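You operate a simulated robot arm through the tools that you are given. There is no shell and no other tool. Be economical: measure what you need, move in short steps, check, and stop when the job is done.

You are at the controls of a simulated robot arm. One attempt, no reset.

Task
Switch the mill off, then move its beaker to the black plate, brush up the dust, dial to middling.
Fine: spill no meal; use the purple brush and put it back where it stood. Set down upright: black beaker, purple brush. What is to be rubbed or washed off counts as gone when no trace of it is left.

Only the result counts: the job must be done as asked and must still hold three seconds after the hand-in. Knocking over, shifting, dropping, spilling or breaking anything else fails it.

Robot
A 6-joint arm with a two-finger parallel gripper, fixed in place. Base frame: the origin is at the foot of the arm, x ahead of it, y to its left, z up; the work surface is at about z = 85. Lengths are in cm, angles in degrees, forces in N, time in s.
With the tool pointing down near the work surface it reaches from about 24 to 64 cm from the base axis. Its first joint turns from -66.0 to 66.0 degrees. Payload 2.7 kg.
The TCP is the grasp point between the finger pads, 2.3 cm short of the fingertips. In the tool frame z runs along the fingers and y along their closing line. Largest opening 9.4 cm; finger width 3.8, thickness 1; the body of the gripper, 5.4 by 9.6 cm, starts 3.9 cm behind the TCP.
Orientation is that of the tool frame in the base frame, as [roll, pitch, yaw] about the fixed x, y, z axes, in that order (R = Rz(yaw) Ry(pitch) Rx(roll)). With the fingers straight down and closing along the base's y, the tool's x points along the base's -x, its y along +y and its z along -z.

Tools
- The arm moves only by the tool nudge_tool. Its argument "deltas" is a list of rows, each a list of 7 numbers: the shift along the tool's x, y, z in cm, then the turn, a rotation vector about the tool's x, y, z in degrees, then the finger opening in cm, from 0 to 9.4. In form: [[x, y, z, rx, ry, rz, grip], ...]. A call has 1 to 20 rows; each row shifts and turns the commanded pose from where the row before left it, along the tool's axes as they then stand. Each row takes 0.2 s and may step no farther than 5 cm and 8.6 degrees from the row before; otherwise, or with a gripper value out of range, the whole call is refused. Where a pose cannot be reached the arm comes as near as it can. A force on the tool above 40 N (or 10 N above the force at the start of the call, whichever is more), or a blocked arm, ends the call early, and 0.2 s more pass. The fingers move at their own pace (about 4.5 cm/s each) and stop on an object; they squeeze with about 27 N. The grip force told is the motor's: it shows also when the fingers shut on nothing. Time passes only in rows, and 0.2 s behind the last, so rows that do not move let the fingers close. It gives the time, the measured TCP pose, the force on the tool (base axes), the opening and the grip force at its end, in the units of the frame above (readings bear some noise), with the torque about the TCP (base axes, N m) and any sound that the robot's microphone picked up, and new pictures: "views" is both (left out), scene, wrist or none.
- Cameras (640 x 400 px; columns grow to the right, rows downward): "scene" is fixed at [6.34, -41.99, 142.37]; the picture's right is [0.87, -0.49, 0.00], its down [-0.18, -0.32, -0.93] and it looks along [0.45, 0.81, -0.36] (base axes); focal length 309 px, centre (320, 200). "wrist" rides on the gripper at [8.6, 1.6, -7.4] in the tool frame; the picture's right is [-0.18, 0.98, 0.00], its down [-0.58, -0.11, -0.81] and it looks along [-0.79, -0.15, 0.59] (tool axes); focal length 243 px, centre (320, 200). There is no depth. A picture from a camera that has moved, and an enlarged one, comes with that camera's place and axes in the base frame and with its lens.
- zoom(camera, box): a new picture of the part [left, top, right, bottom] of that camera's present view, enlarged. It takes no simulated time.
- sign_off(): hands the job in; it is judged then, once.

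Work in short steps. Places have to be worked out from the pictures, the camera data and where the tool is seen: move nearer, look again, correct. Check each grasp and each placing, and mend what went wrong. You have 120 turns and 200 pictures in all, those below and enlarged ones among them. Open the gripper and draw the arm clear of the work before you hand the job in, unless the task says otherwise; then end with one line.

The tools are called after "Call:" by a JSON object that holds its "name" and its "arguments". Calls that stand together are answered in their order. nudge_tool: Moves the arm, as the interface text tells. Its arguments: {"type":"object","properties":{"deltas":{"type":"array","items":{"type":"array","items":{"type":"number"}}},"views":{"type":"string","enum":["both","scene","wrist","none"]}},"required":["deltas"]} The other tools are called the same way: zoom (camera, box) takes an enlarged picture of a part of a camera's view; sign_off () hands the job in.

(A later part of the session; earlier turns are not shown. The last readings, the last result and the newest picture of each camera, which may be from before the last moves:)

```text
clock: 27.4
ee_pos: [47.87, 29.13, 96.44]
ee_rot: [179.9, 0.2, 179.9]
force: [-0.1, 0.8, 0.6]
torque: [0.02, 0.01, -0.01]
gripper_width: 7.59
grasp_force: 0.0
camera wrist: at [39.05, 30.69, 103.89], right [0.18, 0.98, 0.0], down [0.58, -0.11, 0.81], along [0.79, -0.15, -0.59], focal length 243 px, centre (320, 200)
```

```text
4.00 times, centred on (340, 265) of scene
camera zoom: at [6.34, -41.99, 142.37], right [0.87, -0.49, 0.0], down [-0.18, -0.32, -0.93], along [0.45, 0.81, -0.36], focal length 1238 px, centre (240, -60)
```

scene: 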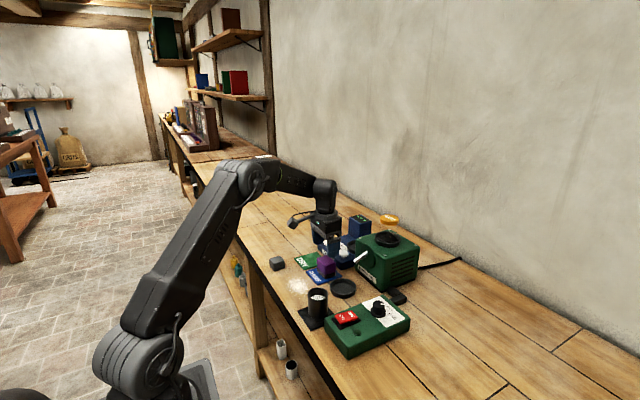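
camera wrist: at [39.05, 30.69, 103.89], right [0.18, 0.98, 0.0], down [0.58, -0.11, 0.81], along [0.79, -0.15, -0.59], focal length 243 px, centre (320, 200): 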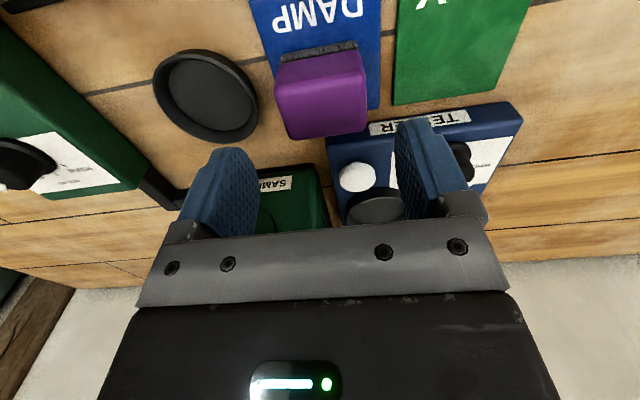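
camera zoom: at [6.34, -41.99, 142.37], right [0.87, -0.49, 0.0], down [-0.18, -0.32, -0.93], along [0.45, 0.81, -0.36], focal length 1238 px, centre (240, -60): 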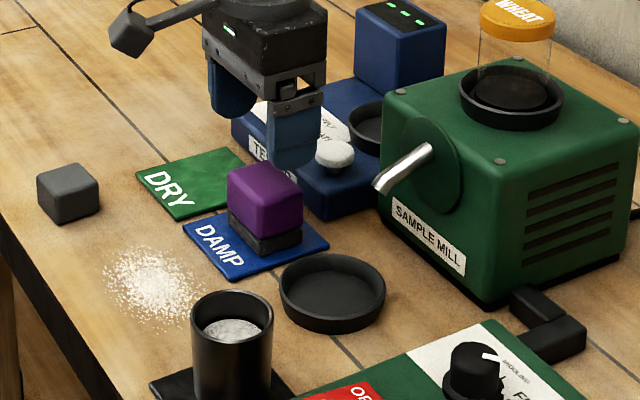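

Brush centre refines to (48.1, 29.3). Shifting 0.2 in y and descending around it.

Call:
{"name": "nudge_tool", "arguments": {"deltas": [[-0.1, 0.2, 2, 0, 0, 0, 7.6], [0, 0, 2.5, 0, 0, 0, 7.6], [0, 0, 2.0, 0, 0, 0, 7.6], [0, 0, 1.3, 0, 0, 0, 7.6], [0, 0, 0, 0, 0, 0, 7.6]]}}

Call:
{"name": "zoom", "arguments": {"camera": "scene", "box": [280, 215, 400, 315]}}

```text
clock: 28.6
ee_pos: [47.9, 29.19, 88.42]
ee_rot: [-179.9, 0.1, -180.0]
force: [-0.6, 0.0, 0.1]
torque: [0.0, 0.01, -0.04]
gripper_width: 7.6
grasp_force: 0.1
camera wrist: at [39.23, 30.76, 95.92], right [0.18, 0.98, 0.0], down [0.58, -0.11, 0.81], along [0.79, -0.15, -0.59], focal length 243 px, centre (320, 200)
```

scene: 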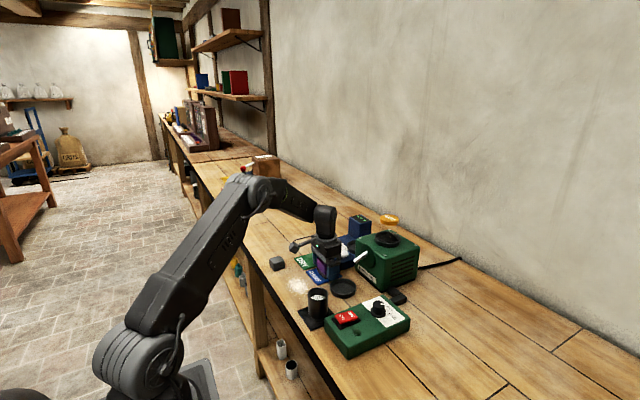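
wrist: 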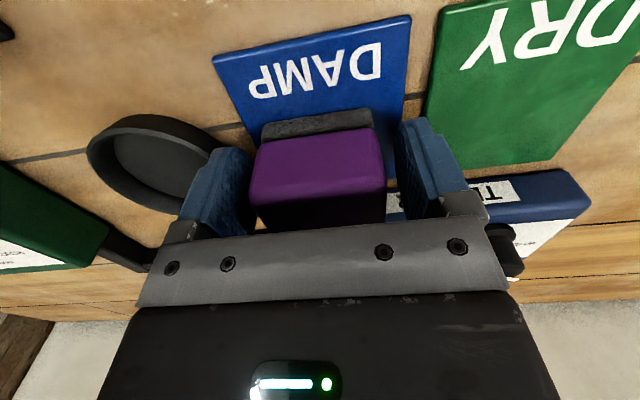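

```text
4.00 times, centred on (340, 265) of scene
camera zoom: at [6.34, -41.99, 142.37], right [0.87, -0.49, 0.0], down [-0.18, -0.32, -0.93], along [0.45, 0.81, -0.36], focal length 1238 px, centre (240, -60)
```

zoom: 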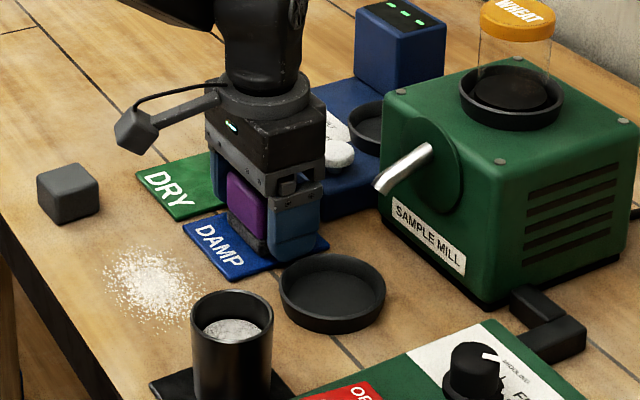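

Fingers are around the purple block, clear of the plates. Closing.

Call:
{"name": "nudge_tool", "arguments": {"deltas": [[0, 0, 0, 0, 0, 0, 6.6], [0, 0, 0, 0, 0, 0, 5.6], [0, 0, 0, 0, 0, 0, 5.0], [0, 0, 0, 0, 0, 0, 4.4], [0, 0, 0, 0, 0, 0, 3.6], [0, 0, 0, 0, 0, 0, 3.6]], "views": "wrist"}}

```text
clock: 30.0
ee_pos: [48.02, 29.27, 88.4]
ee_rot: [-180.0, 0.3, 179.9]
force: [-0.1, 0.6, 0.9]
torque: [-0.01, -0.03, -0.01]
gripper_width: 5.59
grasp_force: 26.9
camera wrist: at [39.23, 30.77, 95.94], right [0.18, 0.98, 0.0], down [0.58, -0.11, 0.81], along [0.79, -0.15, -0.59], focal length 243 px, centre (320, 200)
```

wrist: 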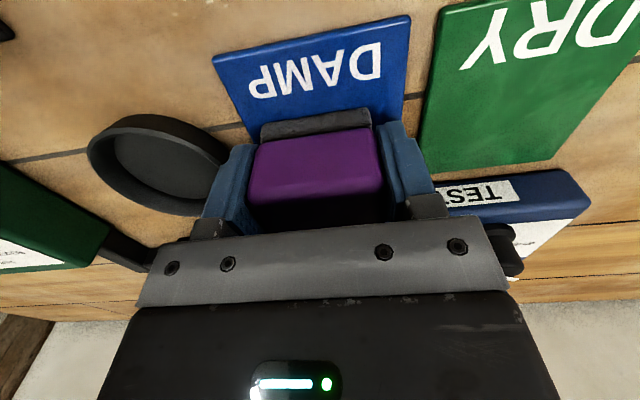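

Brush held (grasp spot: TCP 47.97, 29.25, 88.4). Lifting and carrying it over to the start of the dust patch (x≈34.8–41.4, y≈22.4–33.7).

Call:
{"name": "nudge_tool", "arguments": {"deltas": [[0, 0, -0.6, 0, 0, 0, 3.6], [0, 0, -2, 0, 0, 0, 3.6], [0, 0, -2, 0, 0, 0, 3.6], [0, 0, -2, 0, 0, 0, 3.6], [3, -1.2, 0, 0, 0, 0, 3.6], [3, -1.2, 0, 0, 0, 0, 3.6], [3, -1.2, 0, 0, 0, 0, 3.6], [2.8, -1.2, 0, 0, 0, 0, 3.6], [0, 0, 0, 0, 0, 0, 3.6]]}}

Call:
{"name": "zoom", "arguments": {"camera": "scene", "box": [260, 225, 380, 325]}}

```text
clock: 32.0
ee_pos: [36.15, 24.47, 95.0]
ee_rot: [-180.0, 0.2, -179.9]
force: [0.0, -1.4, -0.8]
torque: [0.01, 0.01, 0.02]
gripper_width: 5.55
grasp_force: 26.9
camera wrist: at [27.38, 26.04, 102.43], right [0.18, 0.98, 0.0], down [0.58, -0.11, 0.81], along [0.79, -0.15, -0.59], focal length 243 px, centre (320, 200)
```

scene: 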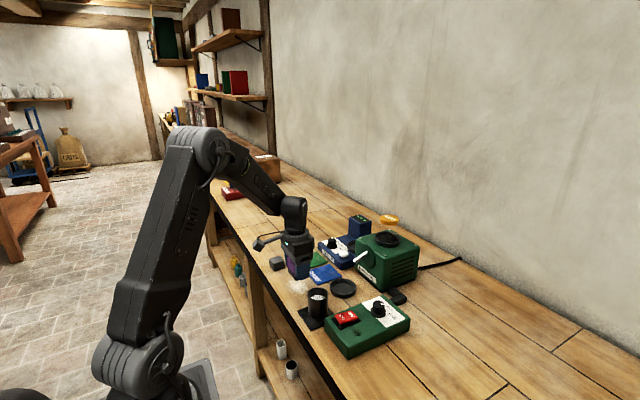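
wrist: 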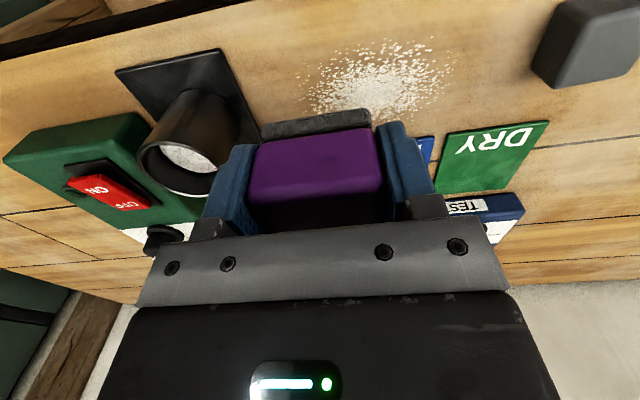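

```text
4.00 times, centred on (320, 275) of scene
camera zoom: at [6.34, -41.99, 142.37], right [0.87, -0.49, 0.0], down [-0.18, -0.32, -0.93], along [0.45, 0.81, -0.36], focal length 1238 px, centre (320, -100)
```

zoom: 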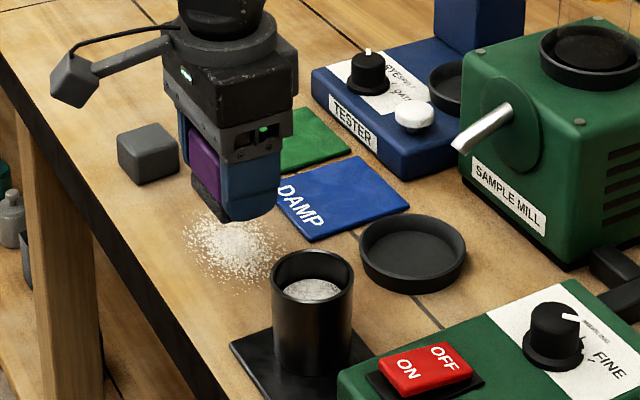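

Brush held well. Lowering onto the bench, gently at the end.

Call:
{"name": "nudge_tool", "arguments": {"deltas": [[0, 0, 2.5, 0, 0, 0, 3.6], [0, 0, 2.5, 0, 0, 0, 3.6], [0, 0, 1.2, 0, 0, 0, 3.6], [0, 0, 0.3, 0, 0, 0, 3.6], [0, 0, 0.2, 0, 0, 0, 3.6], [0, 0, 0.2, 0, 0, 0, 3.6], [0, 0, 0, 0, 0, 0, 3.6]], "views": "none"}}

```text
clock: 33.6
ee_pos: [36.09, 24.38, 88.04]
ee_rot: [180.0, 0.2, -179.9]
force: [0.1, -0.3, -1.1]
torque: [-0.01, 0.0, 0.0]
gripper_width: 5.59
grasp_force: 26.5
```

Call:
{"name": "nudge_tool", "arguments": {"deltas": [[0, 0, 0.1, 0, 0, 0, 3.6], [0, 0, 0.1, 0, 0, 0, 3.6], [0, 0, 0.1, 0, 0, 0, 3.6], [0, 0, 0, 0, 0, 0, 3.6]], "views": "none"}}

```text
clock: 34.6
ee_pos: [36.08, 24.39, 87.84]
ee_rot: [179.9, 0.3, -179.9]
force: [-7.2, -3.4, 21.2]
torque: [-0.04, 0.19, 0.0]
gripper_width: 5.59
grasp_force: 27.2
```

Contact with the bench at z≈87.85 (21 N). I'll ease off slightly and sweep along +y for the first lane.

Call:
{"name": "nudge_tool", "arguments": {"deltas": [[0, 0, -0.06, 0, 0, 0, 3.6], [0, -0.7, 0, 0, 0, 0, 3.6], [0, 0.8, 0, 0, 0, 0, 3.6], [0, 1, 0, 0, 0, 0, 3.6], [0, 1, 0, 0, 0, 0, 3.6], [0, 1, 0, 0, 0, 0, 3.6], [0, 1, 0, 0, 0, 0, 3.6], [0, 1, 0, 0, 0, 0, 3.6], [0, 1, 0, 0, 0, 0, 3.6], [0, 1, 0, 0, 0, 0, 3.6], [0, 0.8, 0, 0, 0, 0, 3.6], [0, 0, 0, 0, 0, 0, 3.6]]}}

Call:
{"name": "zoom", "arguments": {"camera": "scene", "box": [260, 225, 380, 325]}}

```text
clock: 37.2
ee_pos: [35.99, 32.2, 87.93]
ee_rot: [-179.9, 0.2, -180.0]
force: [0.6, -1.4, 4.4]
torque: [0.14, -0.1, -0.07]
gripper_width: 5.58
grasp_force: 26.9
camera wrist: at [27.16, 33.88, 95.44], right [0.18, 0.98, 0.0], down [0.58, -0.11, 0.81], along [0.79, -0.15, -0.59], focal length 243 px, centre (320, 200)
```

scene: 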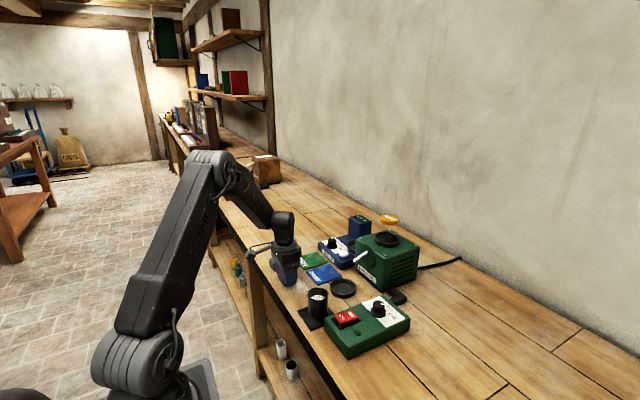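
wrist: 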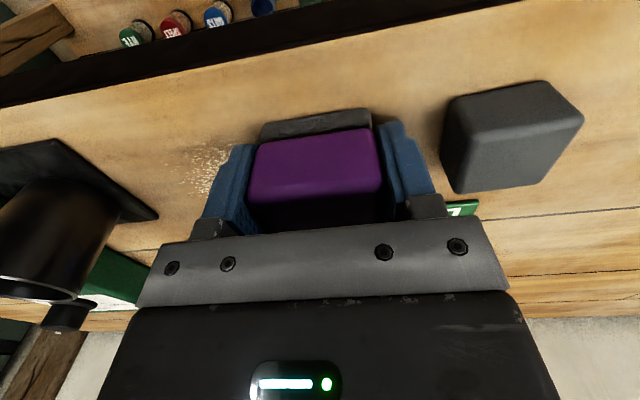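

```text
4.00 times, centred on (320, 275) of scene
camera zoom: at [6.34, -42.0, 142.37], right [0.87, -0.49, 0.0], down [-0.18, -0.32, -0.93], along [0.45, 0.81, -0.36], focal length 1238 px, centre (320, -100)
```

zoom: 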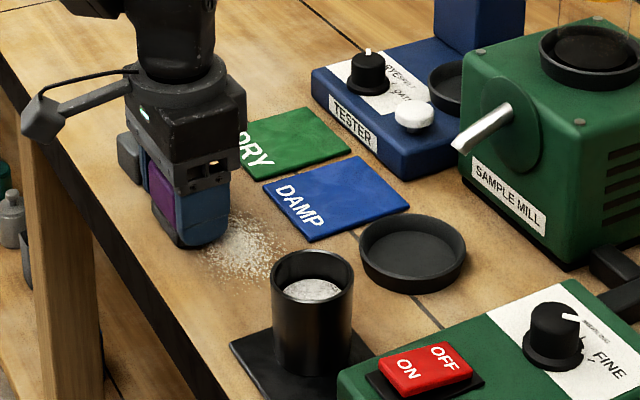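

The brush clears its lane. Moving over 2 cm in +x and sweeping back.

Call:
{"name": "nudge_tool", "arguments": {"deltas": [[-1, 0, 0.05, 0, 0, 0, 3.6], [-1, 0, 0, 0, 0, 0, 3.6], [0, -1, 0, 0, 0, 0, 3.6], [0, -1, 0, 0, 0, 0, 3.6], [0, -1, 0, 0, 0, 0, 3.6], [0, -1, 0, 0, 0, 0, 3.6], [0, -1, 0, 0, 0, 0, 3.6], [0, -1, 0, 0, 0, 0, 3.6], [0, -1, 0, 0, 0, 0, 3.6], [0, -1, 0, 0, 0, 0, 3.6], [0, -0.5, 0, 0, 0, 0, 3.6], [-1, 0, 0, 0, 0, 0, 3.6], [-1, 0, 0, 0, 0, 0, 3.6], [0, 0, 0, 0, 0, 0, 3.6]]}}

Call:
{"name": "zoom", "arguments": {"camera": "scene", "box": [260, 225, 380, 325]}}

```text
clock: 40.2
ee_pos: [39.98, 23.78, 87.97]
ee_rot: [-179.9, 0.1, -180.0]
force: [-8.3, -0.9, 19.0]
torque: [0.01, 0.01, 0.0]
gripper_width: 5.57
grasp_force: 27.3
camera wrist: at [31.27, 25.4, 95.42], right [0.18, 0.98, 0.0], down [0.58, -0.11, 0.81], along [0.79, -0.15, -0.59], focal length 243 px, centre (320, 200)
```

scene: 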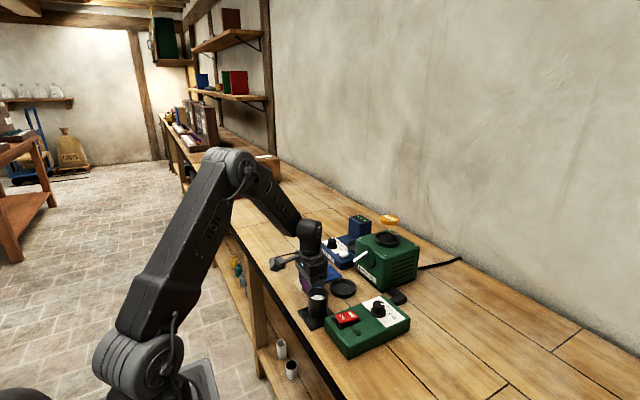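
wrist: 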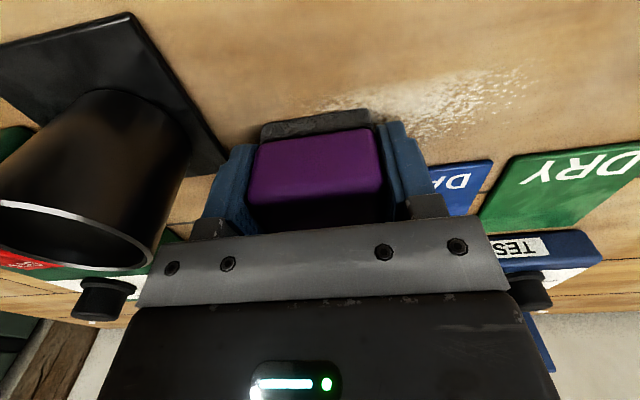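

```text
4.00 times, centred on (320, 275) of scene
camera zoom: at [6.29, -42.0, 142.37], right [0.87, -0.49, 0.0], down [-0.18, -0.32, -0.93], along [0.45, 0.81, -0.36], focal length 1238 px, centre (320, -100)
```

zoom: 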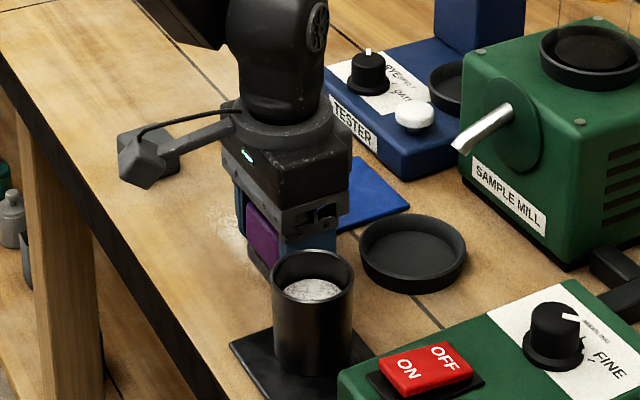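

Much is gone; a faint streak remains around x 37.5–41. Sweeping this lane back, then another pass in the middle.

Call:
{"name": "nudge_tool", "arguments": {"deltas": [[0, 1, 0, 0, 0, 0, 3.6], [0, 1, 0, 0, 0, 0, 3.6], [0, 1, 0, 0, 0, 0, 3.6], [0, 1, 0, 0, 0, 0, 3.6], [0, 1, 0, 0, 0, 0, 3.6], [0, 1, 0, 0, 0, 0, 3.6], [0, 1, 0, 0, 0, 0, 3.6], [0, 1, 0, 0, 0, 0, 3.6], [0, 0.5, 0, 0, 0, 0, 3.6], [0.7, 0, 0, 0, 0, 0, 3.6], [0.8, 0, 0, 0, 0, 0, 3.6], [0, -1, 0, 0, 0, 0, 3.6], [0, -1, 0, 0, 0, 0, 3.6], [0, -1, 0, 0, 0, 0, 3.6], [0, -1, 0, 0, 0, 0, 3.6], [0, -1, 0, 0, 0, 0, 3.6], [0, -1, 0, 0, 0, 0, 3.6], [0, -1, 0, 0, 0, 0, 3.6], [0, -1, 0, 0, 0, 0, 3.6], [0, -0.5, 0, 0, 0, 0, 3.6]]}}

Call:
{"name": "zoom", "arguments": {"camera": "scene", "box": [260, 225, 380, 325]}}

```text
clock: 44.4
ee_pos: [38.61, 23.92, 88.03]
ee_rot: [179.9, 0.3, -180.0]
force: [-0.2, 6.5, 13.0]
torque: [0.01, 0.12, -0.04]
gripper_width: 5.56
grasp_force: 27.1
camera wrist: at [29.83, 25.48, 95.39], right [0.18, 0.98, 0.0], down [0.58, -0.11, 0.81], along [0.8, -0.15, -0.59], focal length 243 px, centre (320, 200)
```

scene: 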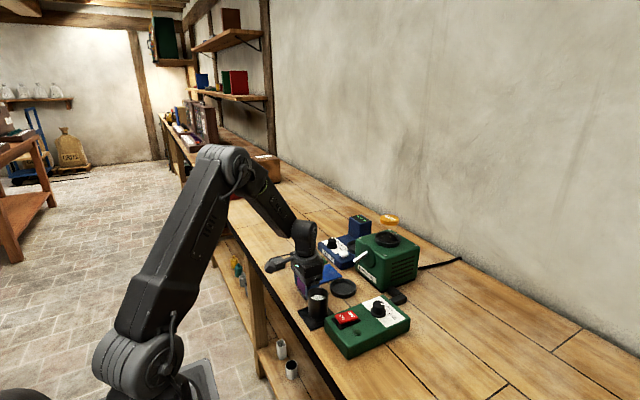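
wrist: 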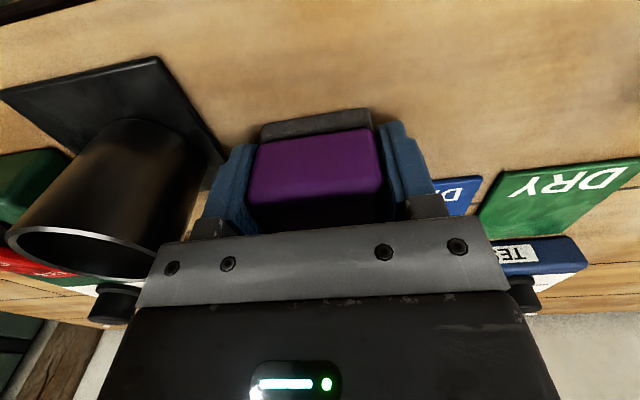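

```text
4.00 times, centred on (320, 275) of scene
camera zoom: at [6.32, -41.98, 142.37], right [0.87, -0.49, 0.0], down [-0.18, -0.32, -0.93], along [0.45, 0.81, -0.36], focal length 1238 px, centre (320, -100)
```

zoom: 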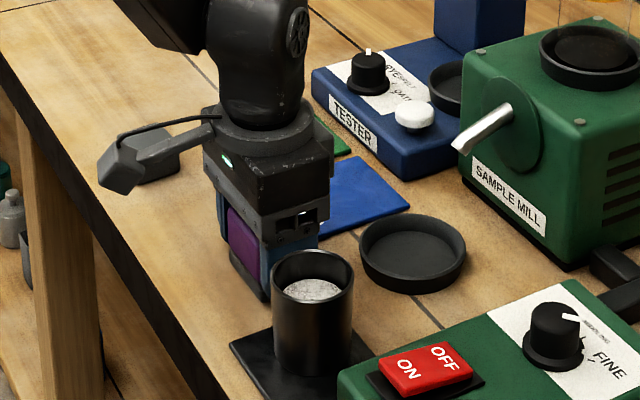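

The patch looks clean. Lifting up the brush to inspect the bench carefully.

Call:
{"name": "nudge_tool", "arguments": {"deltas": [[0, 0, -1, 0, 0, 0, 3.6], [0, 0, -3, 0, 0, 0, 3.6], [0, 0, -3.5, 0, 0, 0, 3.6], [0, 2.5, -2, 0, 0, 0, 3.6], [-2, 2.5, 0, 0, 0, 0, 3.6], [-4, 0.4, 0, 0, 0, 0, 3.6], [-3.4, 0, 0, 0, 0, 0, 3.6], [0, 0, 0, 0, 0, 0, 3.6]]}}

Call:
{"name": "zoom", "arguments": {"camera": "scene", "box": [260, 250, 340, 320]}}

Call:
{"name": "zoom", "arguments": {"camera": "wrist", "box": [180, 0, 480, 130]}}

```text
clock: 46.2
ee_pos: [47.95, 29.05, 97.31]
ee_rot: [180.0, 0.2, 180.0]
force: [-0.3, 0.2, -0.7]
torque: [0.01, -0.01, 0.0]
gripper_width: 5.6
grasp_force: 27.3
camera wrist: at [39.15, 30.67, 104.78], right [0.18, 0.98, 0.0], down [0.58, -0.11, 0.81], along [0.79, -0.15, -0.59], focal length 243 px, centre (320, 200)
```

scene: 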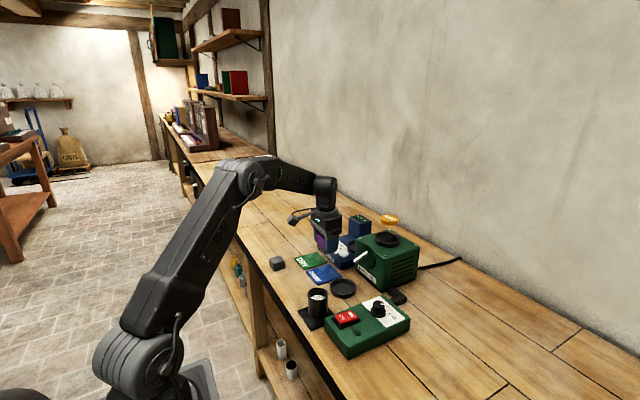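
wrist: 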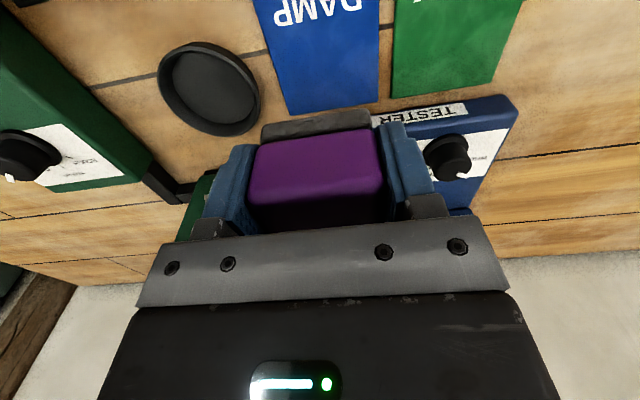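

```text
5.71 times, centred on (300, 285) of scene
camera zoom: at [6.34, -41.98, 142.37], right [0.87, -0.49, 0.0], down [-0.18, -0.32, -0.93], along [0.45, 0.81, -0.36], focal length 1768 px, centre (434, -286)
```

zoom: 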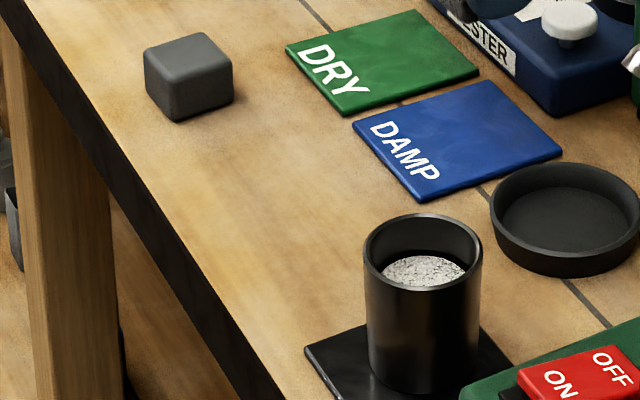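

```text
2.13 times, centred on (330, 65) of wrist
camera zoom: at [39.15, 30.67, 104.78], right [0.18, 0.98, 0.0], down [0.58, -0.11, 0.81], along [0.79, -0.15, -0.59], focal length 518 px, centre (299, 488)
```

zoom: 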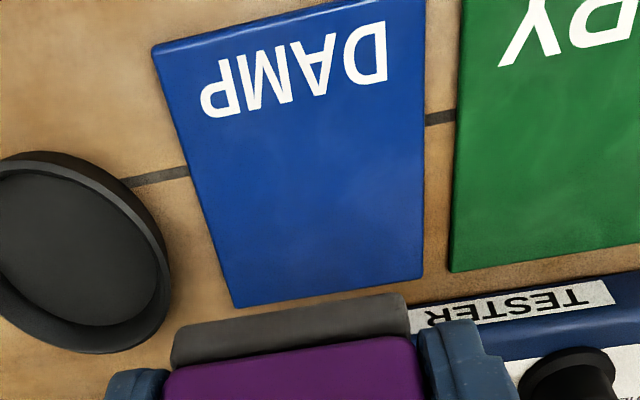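

The bench looks clean from afar; I'll draw back to look at it closely with the wrist camera before parking the brush.

Call:
{"name": "nudge_tool", "arguments": {"deltas": [[4, 0, -1, 0, 0, 0, 3.6], [4, 0, -1, 0, 0, 0, 3.6], [4, -1, -1, 0, 0, 0, 3.6], [4, -1, 0, 0, 0, 0, 3.6], [0, 0, 0, 0, 0, 0, 3.6]], "views": "none"}}

Call:
{"name": "zoom", "arguments": {"camera": "wrist", "box": [180, 0, 480, 150]}}

Call:
{"name": "zoom", "arguments": {"camera": "scene", "box": [270, 265, 330, 310]}}

```text
clock: 47.4
ee_pos: [32.23, 27.11, 100.5]
ee_rot: [-179.9, 0.2, 179.9]
force: [-0.8, -0.4, -1.2]
torque: [0.01, 0.01, -0.03]
gripper_width: 5.59
grasp_force: 26.9
```

```text
2.13 times, centred on (330, 75) of wrist
camera zoom: at [23.46, 28.69, 107.87], right [0.18, 0.98, 0.0], down [0.58, -0.11, 0.81], along [0.79, -0.15, -0.59], focal length 518 px, centre (299, 467)
```

zoom: 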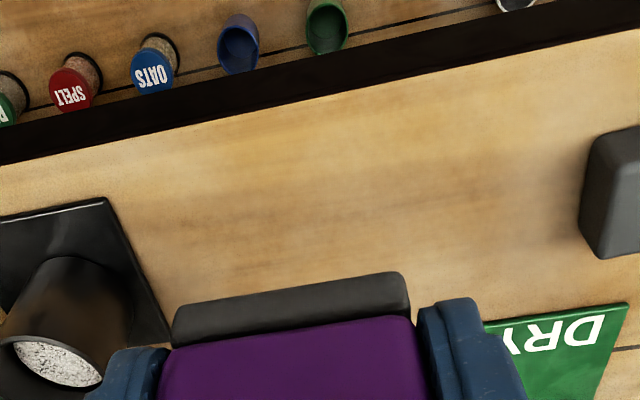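

```text
8.89 times, centred on (300, 288) of scene
camera zoom: at [6.34, -41.99, 142.37], right [0.87, -0.49, 0.0], down [-0.18, -0.32, -0.93], along [0.45, 0.81, -0.36], focal length 2750 px, centre (498, -578)
```

zoom: 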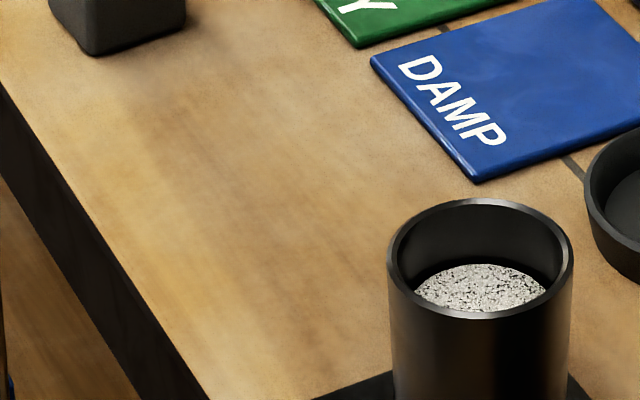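

There may be a faint pale haze near the low-y end, so I'll make another set of overlapping passes. First down at the low-y end.

Call:
{"name": "nudge_tool", "arguments": {"deltas": [[-3, -2, 1.5, 0, 0, 0, 3.6], [-1.5, -2, 2.5, 0, 0, 0, 3.6], [0, 0, 3.5, 0, 0, 0, 3.6], [0, 0, 3, 0, 0, 0, 3.6], [0, 0, 1.2, 0, 0, 0, 3.6], [0, 0, 0.6, 0, 0, 0, 3.6], [0, 0, 0.2, 0, 0, 0, 3.6], [0, 0, 0, 0, 0, 0, 3.6]], "views": "none"}}

```text
clock: 49.2
ee_pos: [36.52, 23.23, 87.84]
ee_rot: [180.0, 0.2, 179.9]
force: [-0.2, -0.2, -1.1]
torque: [0.01, -0.03, -0.01]
gripper_width: 5.59
grasp_force: 27.2
```

Not yet touching; pressing slightly and sweeping lanes at x≈36.5 and 38.2.

Call:
{"name": "nudge_tool", "arguments": {"deltas": [[0, 0, 0.12, 0, 0, 0, 3.6], [1, 0, 0.06, 0, 0, 0, 3.6], [0, 1.2, 0, 0, 0, 0, 3.6], [0, 1.2, 0, 0, 0, 0, 3.6], [0, 1.2, 0, 0, 0, 0, 3.6], [0, 1.2, 0, 0, 0, 0, 3.6], [0, 1.2, 0, 0, 0, 0, 3.6], [0, 1.2, 0, 0, 0, 0, 3.6], [0, 1.2, 0, 0, 0, 0, 3.6], [0, 0.6, 0, 0, 0, 0, 3.6], [-2, 0, 0, 0, 0, 0, 3.6], [0, -1.2, 0, 0, 0, 0, 3.6], [0, -1.2, 0, 0, 0, 0, 3.6], [0, -1.2, 0, 0, 0, 0, 3.6], [0, -1.2, 0, 0, 0, 0, 3.6], [0, -1.2, 0, 0, 0, 0, 3.6], [0, -1.2, 0, 0, 0, 0, 3.6], [0, -1.2, 0, 0, 0, 0, 3.6], [0, -0.6, 0, 0, 0, 0, 3.6]], "views": "none"}}

```text
clock: 53.2
ee_pos: [37.4, 23.22, 87.73]
ee_rot: [180.0, 0.2, -180.0]
force: [-0.2, 0.2, -1.5]
torque: [-0.03, -0.02, -0.01]
gripper_width: 5.56
grasp_force: 26.9
```

Force shows hardly any contact; pressing a little further and checking.

Call:
{"name": "nudge_tool", "arguments": {"deltas": [[0, 0, 0.1, 0, 0, 0, 3.6], [0, 0, 0.08, 0, 0, 0, 3.6], [0, 0, 0, 0, 0, 0, 3.6]], "views": "wrist"}}

```text
clock: 54.0
ee_pos: [37.58, 23.2, 87.72]
ee_rot: [179.9, 0.2, -180.0]
force: [-3.3, -2.4, 10.9]
torque: [-0.02, 0.09, 0.03]
gripper_width: 5.57
grasp_force: 27.0
camera wrist: at [28.72, 24.76, 95.15], right [0.18, 0.98, 0.0], down [0.58, -0.11, 0.81], along [0.79, -0.15, -0.59], focal length 243 px, centre (320, 200)
```

wrist: 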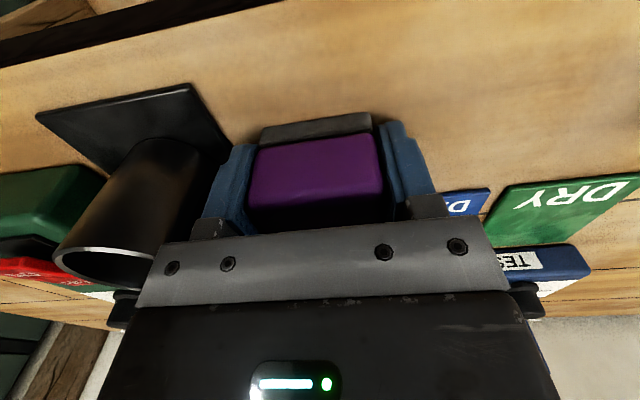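

11 N contact. Sweeping lanes at x≈37.5 and 39.5.

Call:
{"name": "nudge_tool", "arguments": {"deltas": [[0, 1.2, 0, 0, 0, 0, 3.6], [0, 1.2, 0, 0, 0, 0, 3.6], [0, 1.2, 0, 0, 0, 0, 3.6], [0, 1.2, 0, 0, 0, 0, 3.6], [0, 1.2, 0, 0, 0, 0, 3.6], [0, 1.2, 0, 0, 0, 0, 3.6], [0, 1.2, 0, 0, 0, 0, 3.6], [0, 0.6, 0, 0, 0, 0, 3.6], [-2, 0, 0, 0, 0, 0, 3.6], [0, -1.2, 0, 0, 0, 0, 3.6], [0, -1.2, 0, 0, 0, 0, 3.6], [0, -1.2, 0, 0, 0, 0, 3.6], [0, -1.2, 0, 0, 0, 0, 3.6], [0, -1.2, 0, 0, 0, 0, 3.6], [0, -1.2, 0, 0, 0, 0, 3.6], [0, -1.2, 0, 0, 0, 0, 3.6], [0, -0.4, 0, 0, 0, 0, 3.6], [0, 0, 0, 0, 0, 0, 3.6]], "views": "none"}}

Call:
{"name": "nudge_tool", "arguments": {"deltas": [[2, 0, 0, 0, 0, 0, 3.6], [2.2, 0, 0, 0, 0, 0, 3.6], [0, 1.2, 0, 0, 0, 0, 3.6], [0, 1.2, 0, 0, 0, 0, 3.6], [0, 1.2, 0, 0, 0, 0, 3.6], [0, 1.2, 0, 0, 0, 0, 3.6], [0, 1.2, 0, 0, 0, 0, 3.6], [0, 1.2, 0, 0, 0, 0, 3.6], [0, 1.2, 0, 0, 0, 0, 3.6], [-1, 0.6, 0, 0, 0, 0, 3.6], [-1, 0, 0, 0, 0, 0, 3.6], [0, -1.2, 0, 0, 0, 0, 3.6], [0, -1.2, 0, 0, 0, 0, 3.6], [0, -1.2, 0, 0, 0, 0, 3.6], [0, -1.2, 0, 0, 0, 0, 3.6], [0, -1.2, 0, 0, 0, 0, 3.6], [0, -1.2, 0, 0, 0, 0, 3.6], [0, -1.2, 0, 0, 0, 0, 3.6], [0, 0, 0, 0, 0, 0, 3.6]], "views": "none"}}

```text
clock: 57.8
ee_pos: [39.7, 23.31, 87.57]
ee_rot: [-180.0, 0.1, -180.0]
force: [3.0, 3.0, 10.5]
torque: [0.19, -0.34, 0.08]
gripper_width: 5.55
grasp_force: 26.9
```

```text
clock: 61.8
ee_pos: [37.3, 24.01, 87.55]
ee_rot: [-180.0, 0.2, -179.9]
force: [-0.3, -0.3, -1.1]
torque: [-0.01, -0.01, 0.02]
gripper_width: 5.58
grasp_force: 27.0
```

Passes done. Lifting and inspecting the bench closely.

Call:
{"name": "nudge_tool", "arguments": {"deltas": [[0, 0, -2, 0, 0, 0, 3.6], [0, 0, -4, 0, 0, 0, 3.6], [0, 2, -4, 0, 0, 0, 3.6], [4, 2, -1.5, 0, 0, 0, 3.6], [0, 0, -1, 0, 0, 0, 3.6], [0, 0, 0, 0, 0, 0, 3.6]], "views": "none"}}

Call:
{"name": "zoom", "arguments": {"camera": "wrist", "box": [220, 40, 400, 150]}}

Call:
{"name": "zoom", "arguments": {"camera": "scene", "box": [270, 265, 330, 310]}}

```text
clock: 63.2
ee_pos: [33.25, 27.98, 100.2]
ee_rot: [-180.0, 0.2, -180.0]
force: [-0.5, -0.7, -1.8]
torque: [0.02, -0.01, 0.0]
gripper_width: 5.57
grasp_force: 26.8
```

```text
3.56 times, centred on (310, 95) of wrist
camera zoom: at [24.5, 29.64, 107.66], right [0.18, 0.98, 0.0], down [0.58, -0.11, 0.81], along [0.79, -0.15, -0.59], focal length 863 px, centre (356, 573)
```

zoom: 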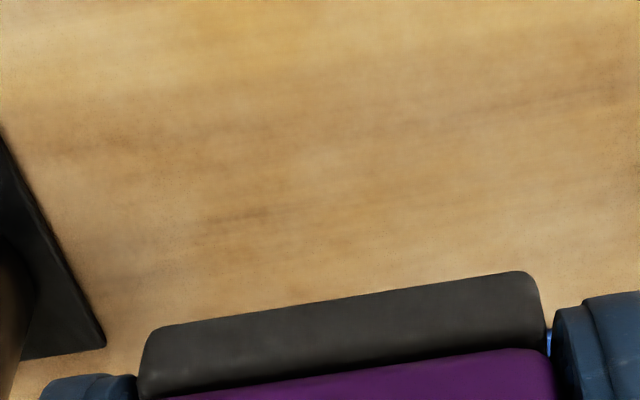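

```text
8.89 times, centred on (300, 288) of scene
camera zoom: at [6.34, -41.98, 142.37], right [0.87, -0.49, 0.0], down [-0.18, -0.32, -0.93], along [0.45, 0.81, -0.36], focal length 2750 px, centre (498, -578)
```

zoom: 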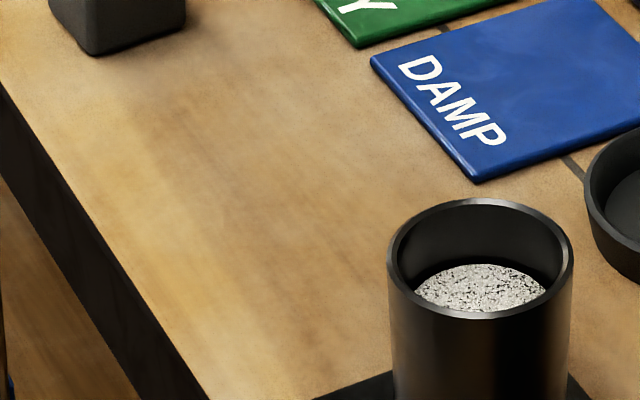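

Bench is spotless. Returning the brush above its spot on the DAMP plate (TCP 47.97, 29.25).

Call:
{"name": "nudge_tool", "arguments": {"deltas": [[-3.7, 0.3, 0.8, 0, 0, 0, 3.6], [-3.7, 0.3, 0.8, 0, 0, 0, 3.6], [-3.7, 0.3, 0.8, 0, 0, 0, 3.6], [-3.6, 0.3, 0.8, 0, 0, 0, 3.6], [0, 0, 3, 0, 0, 0, 3.6], [0, 0, 3, 0, 0, 0, 3.6], [0, 0, 0, 0, 0, 0, 3.6], [0, 0, 0, 0, 0, 0, 3.6]]}}

Call:
{"name": "zoom", "arguments": {"camera": "scene", "box": [280, 215, 400, 315]}}

```text
clock: 65.0
ee_pos: [47.91, 29.43, 90.83]
ee_rot: [180.0, 0.2, -180.0]
force: [0.0, 0.3, -1.9]
torque: [-0.01, -0.01, 0.0]
gripper_width: 5.57
grasp_force: 27.0
camera wrist: at [39.23, 31.03, 98.22], right [0.18, 0.98, 0.0], down [0.58, -0.11, 0.81], along [0.79, -0.15, -0.59], focal length 243 px, centre (320, 200)
```

scene: 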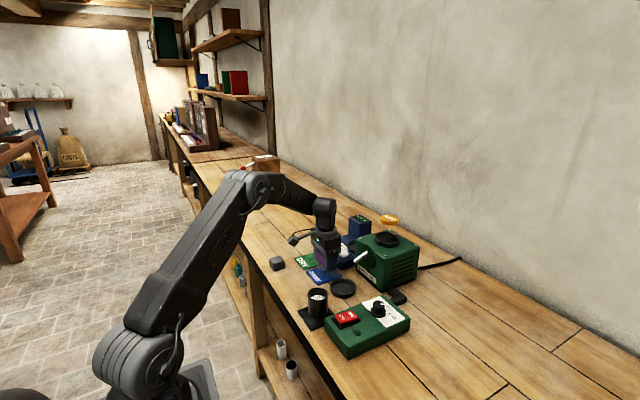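
wrist: 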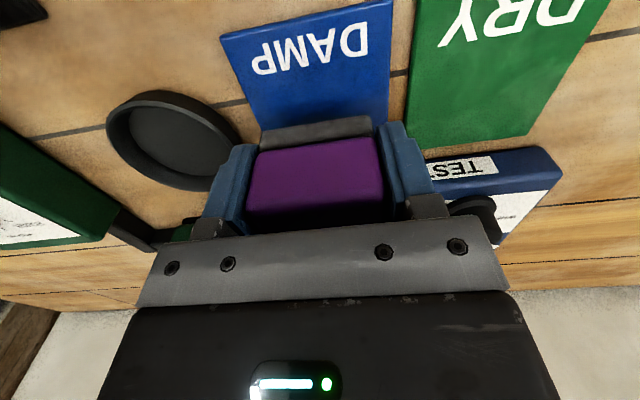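

```text
4.00 times, centred on (340, 265) of scene
camera zoom: at [6.34, -41.98, 142.37], right [0.87, -0.49, 0.0], down [-0.18, -0.32, -0.93], along [0.45, 0.81, -0.36], focal length 1238 px, centre (240, -60)
```

zoom: 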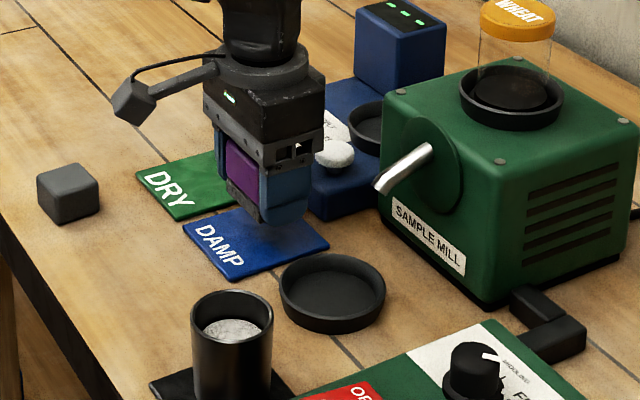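

y is about 0.2 too far; correcting and lowering gently to the plate.

Call:
{"name": "nudge_tool", "arguments": {"deltas": [[0, -0.2, 1, 0, 0, 0, 3.6], [0, 0, 0.9, 0, 0, 0, 3.6], [0, 0, 0.3, 0, 0, 0, 3.6], [0, 0, 0.2, 0, 0, 0, 3.6], [0, 0, 0.1, 0, 0, 0, 3.6], [0, 0, 0, 0, 0, 0, 3.6]], "views": "none"}}

```text
clock: 66.4
ee_pos: [47.98, 28.96, 88.44]
ee_rot: [-179.9, 0.2, 179.9]
force: [0.7, 0.3, -1.6]
torque: [-0.01, 0.0, -0.02]
gripper_width: 5.57
grasp_force: 27.2
```

No contact yet; continuing down in 0.1 steps.

Call:
{"name": "nudge_tool", "arguments": {"deltas": [[0, 0, 0.1, 0, 0, 0, 3.6], [0, 0, 0.1, 0, 0, 0, 3.6], [0, 0, 0.1, 0, 0, 0, 3.6], [0, 0, 0, 0, 0, 0, 3.6]], "views": "wrist"}}

```text
clock: 67.4
ee_pos: [48.04, 28.98, 88.02]
ee_rot: [180.0, 0.2, 180.0]
force: [-0.4, 0.1, -1.0]
torque: [-0.02, 0.01, -0.01]
gripper_width: 5.56
grasp_force: 27.3
camera wrist: at [39.23, 30.6, 95.51], right [0.18, 0.98, 0.0], down [0.58, -0.11, 0.81], along [0.79, -0.15, -0.59], focal length 243 px, centre (320, 200)
```

wrist: 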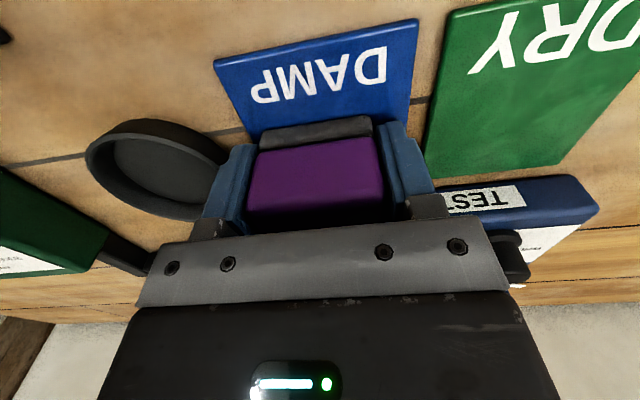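

y is about 0.15 low; nudging +0.15 and continuing down.

Call:
{"name": "nudge_tool", "arguments": {"deltas": [[0, 0.15, 0, 0, 0, 0, 3.6], [0, 0, 0.1, 0, 0, 0, 3.6], [0, 0, 0.08, 0, 0, 0, 3.6], [0, 0, 0, 0, 0, 0, 3.6]], "views": "none"}}

```text
clock: 68.4
ee_pos: [47.97, 29.26, 88.01]
ee_rot: [179.9, 0.1, -179.9]
force: [0.8, 1.1, 3.1]
torque: [-0.02, 0.05, -0.01]
gripper_width: 5.55
grasp_force: 26.9
```

Contact (3 N) at the original spot. Opening the fingers.

Call:
{"name": "nudge_tool", "arguments": {"deltas": [[0, 0, 0.04, 0, 0, 0, 5.4], [0, 0, 0, 0, 0, 0, 5.8], [0, 0, 0, 0, 0, 0, 6.4], [0, 0, 0, 0, 0, 0, 7.2], [0, 0, 0, 0, 0, 0, 7.2]], "views": "wrist"}}

Call:
{"name": "nudge_tool", "arguments": {"deltas": [[0, 0, -1.5, 0, 0, 0, 7.2], [0, 0, -3, 0, 0, 0, 7.2], [0, 0, -4, 0, 0, 0, 7.2], [0, 0, -4, 0, 0, 0, 7.2], [4, -1, 0, 0, 0, 0, 7.2], [4, -1, 0, 0, 0, 0, 7.2], [0, 0, 0, 0, 0, 0, 7.2]]}}

Call:
{"name": "zoom", "arguments": {"camera": "scene", "box": [280, 215, 400, 315]}}

```text
clock: 69.6
ee_pos: [48.0, 29.27, 87.85]
ee_rot: [-179.9, 0.1, -180.0]
force: [0.2, -0.2, 0.0]
torque: [-0.01, -0.02, 0.01]
gripper_width: 7.19
grasp_force: 0.0
camera wrist: at [39.26, 30.76, 95.3], right [0.18, 0.98, 0.0], down [0.58, -0.11, 0.81], along [0.79, -0.15, -0.59], focal length 243 px, centre (320, 200)
```

wrist: 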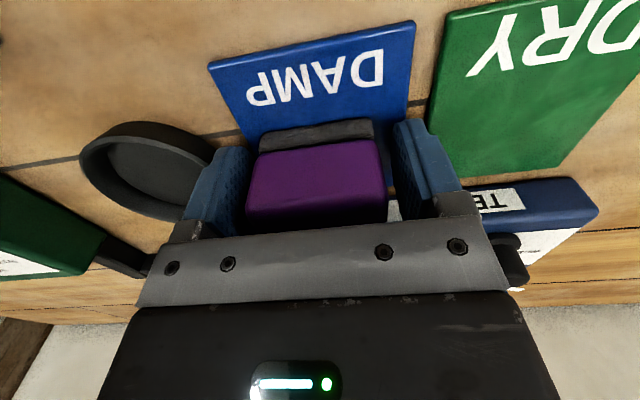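

```text
clock: 71.2
ee_pos: [39.99, 27.07, 100.51]
ee_rot: [-180.0, 0.1, -180.0]
force: [0.5, 0.0, -0.8]
torque: [0.0, -0.01, 0.01]
gripper_width: 7.21
grasp_force: 0.0
camera wrist: at [31.15, 28.71, 107.98], right [0.18, 0.98, 0.0], down [0.58, -0.11, 0.81], along [0.79, -0.15, -0.59], focal length 243 px, centre (320, 200)
```

scene: 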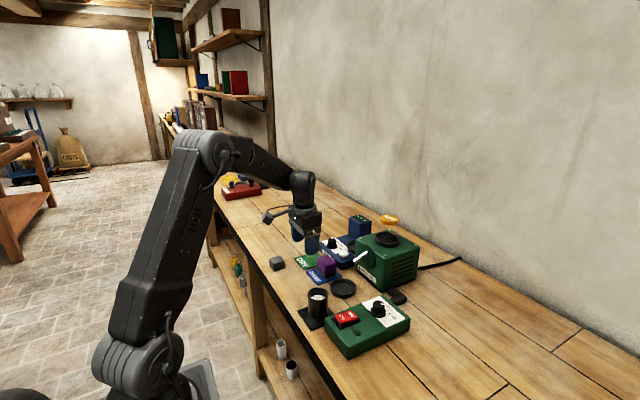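
wrist: 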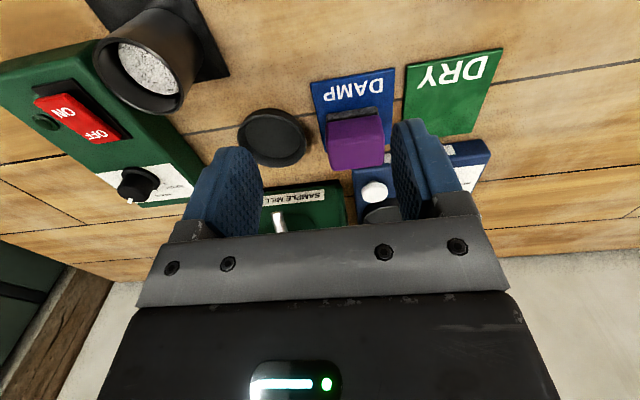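

```text
4.00 times, centred on (340, 265) of scene
camera zoom: at [6.34, -41.99, 142.37], right [0.87, -0.49, 0.0], down [-0.18, -0.32, -0.93], along [0.45, 0.81, -0.36], focal length 1238 px, centre (240, -60)
```

zoom: 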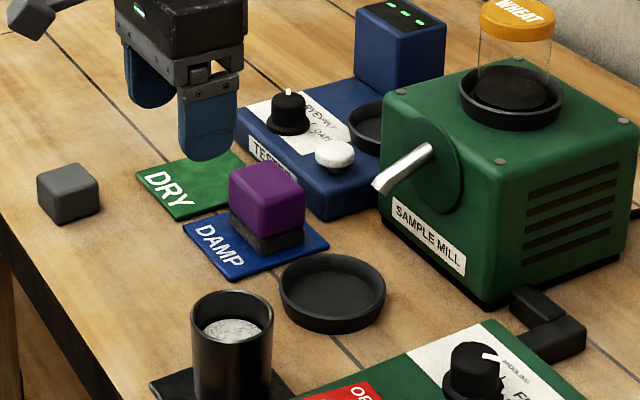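

Brush is back where it stood. Now moving over the control box to view the dial.

Call:
{"name": "nudge_tool", "arguments": {"deltas": [[-0.8, -4.5, 0, 0, 0, 0, 9.4], [-0.8, -4.5, 0, 0, 0, 0, 9.4], [-0.8, -4.5, 0, 0, 0, 0, 9.4], [-0.8, -4.5, 0, 0, 0, 0, 9.4], [-0.8, -4.5, 0, 0, 0, 0, 9.4], [0, 0, 0, 0, 0, 0, 9.4]]}}

Call:
{"name": "zoom", "arguments": {"camera": "wrist", "box": [270, 40, 390, 140]}}

Call:
{"name": "zoom", "arguments": {"camera": "scene", "box": [355, 285, 415, 335]}}

```text
clock: 72.6
ee_pos: [43.81, 4.7, 100.07]
ee_rot: [179.9, 0.2, -179.8]
force: [-0.1, 0.0, 0.1]
torque: [-0.01, 0.01, 0.0]
gripper_width: 9.37
grasp_force: 0.1
camera wrist: at [35.03, 6.28, 107.56], right [0.18, 0.98, 0.0], down [0.58, -0.11, 0.81], along [0.79, -0.15, -0.59], focal length 243 px, centre (320, 200)
```

scene: 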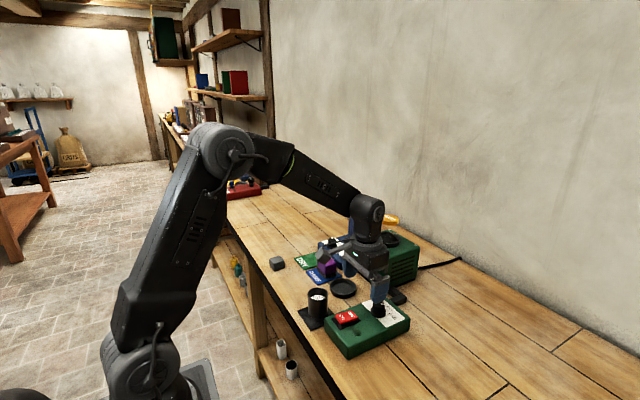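
wrist: 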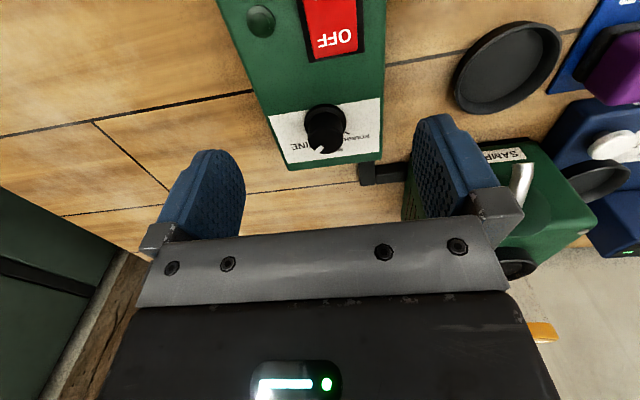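

```text
4.00 times, centred on (330, 90) of wrist
camera zoom: at [35.03, 6.28, 107.56], right [0.18, 0.98, 0.0], down [0.58, -0.11, 0.81], along [0.79, -0.15, -0.59], focal length 970 px, centre (280, 640)
```

zoom: 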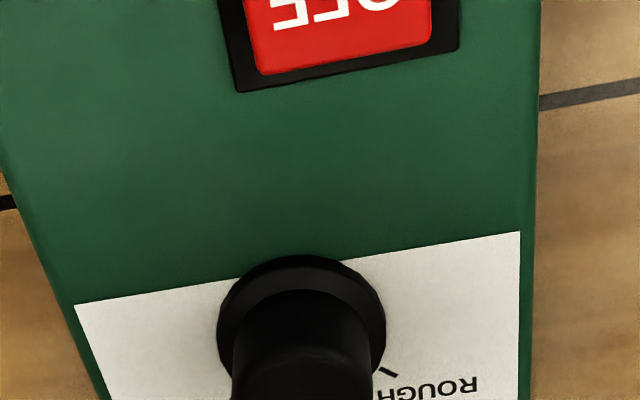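

```text
8.00 times, centred on (385, 310) of scene
camera zoom: at [6.34, -41.99, 142.37], right [0.87, -0.49, 0.0], down [-0.18, -0.32, -0.93], along [0.45, 0.81, -0.36], focal length 2475 px, centre (-200, -680)
```

zoom: 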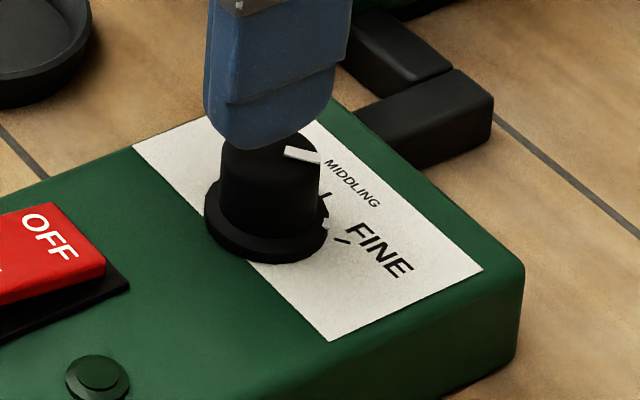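

I need a clearer look at the dial's ticks and pointer.

Call:
{"name": "zoom", "arguments": {"camera": "wrist", "box": [265, 85, 395, 175]}}

Call:
{"name": "zoom", "arguments": {"camera": "scene", "box": [374, 300, 404, 322]}}

```text
4.44 times, centred on (330, 130) of wrist
camera zoom: at [35.03, 6.28, 107.56], right [0.18, 0.98, 0.0], down [0.58, -0.11, 0.81], along [0.79, -0.15, -0.59], focal length 1078 px, centre (276, 511)
```

zoom: 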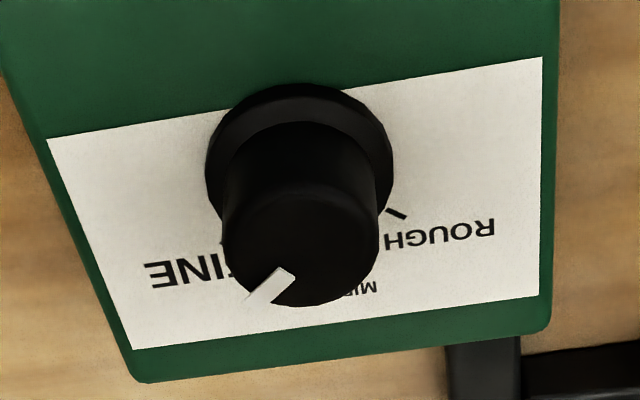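

```text
16.00 times, centred on (389, 311) of scene
camera zoom: at [6.34, -41.99, 142.37], right [0.87, -0.49, 0.0], down [-0.18, -0.32, -0.93], along [0.45, 0.81, -0.36], focal length 4951 px, centre (-784, -1576)
```

zoom: 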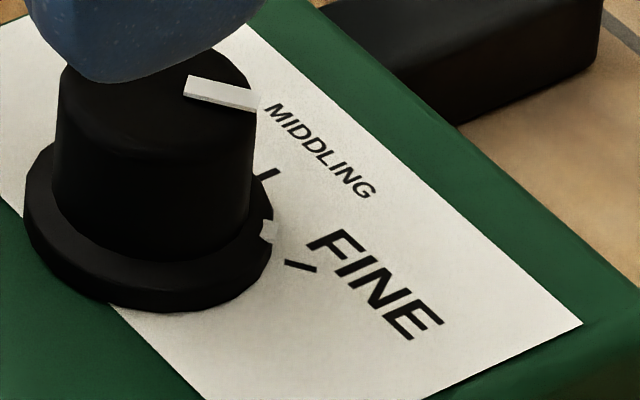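

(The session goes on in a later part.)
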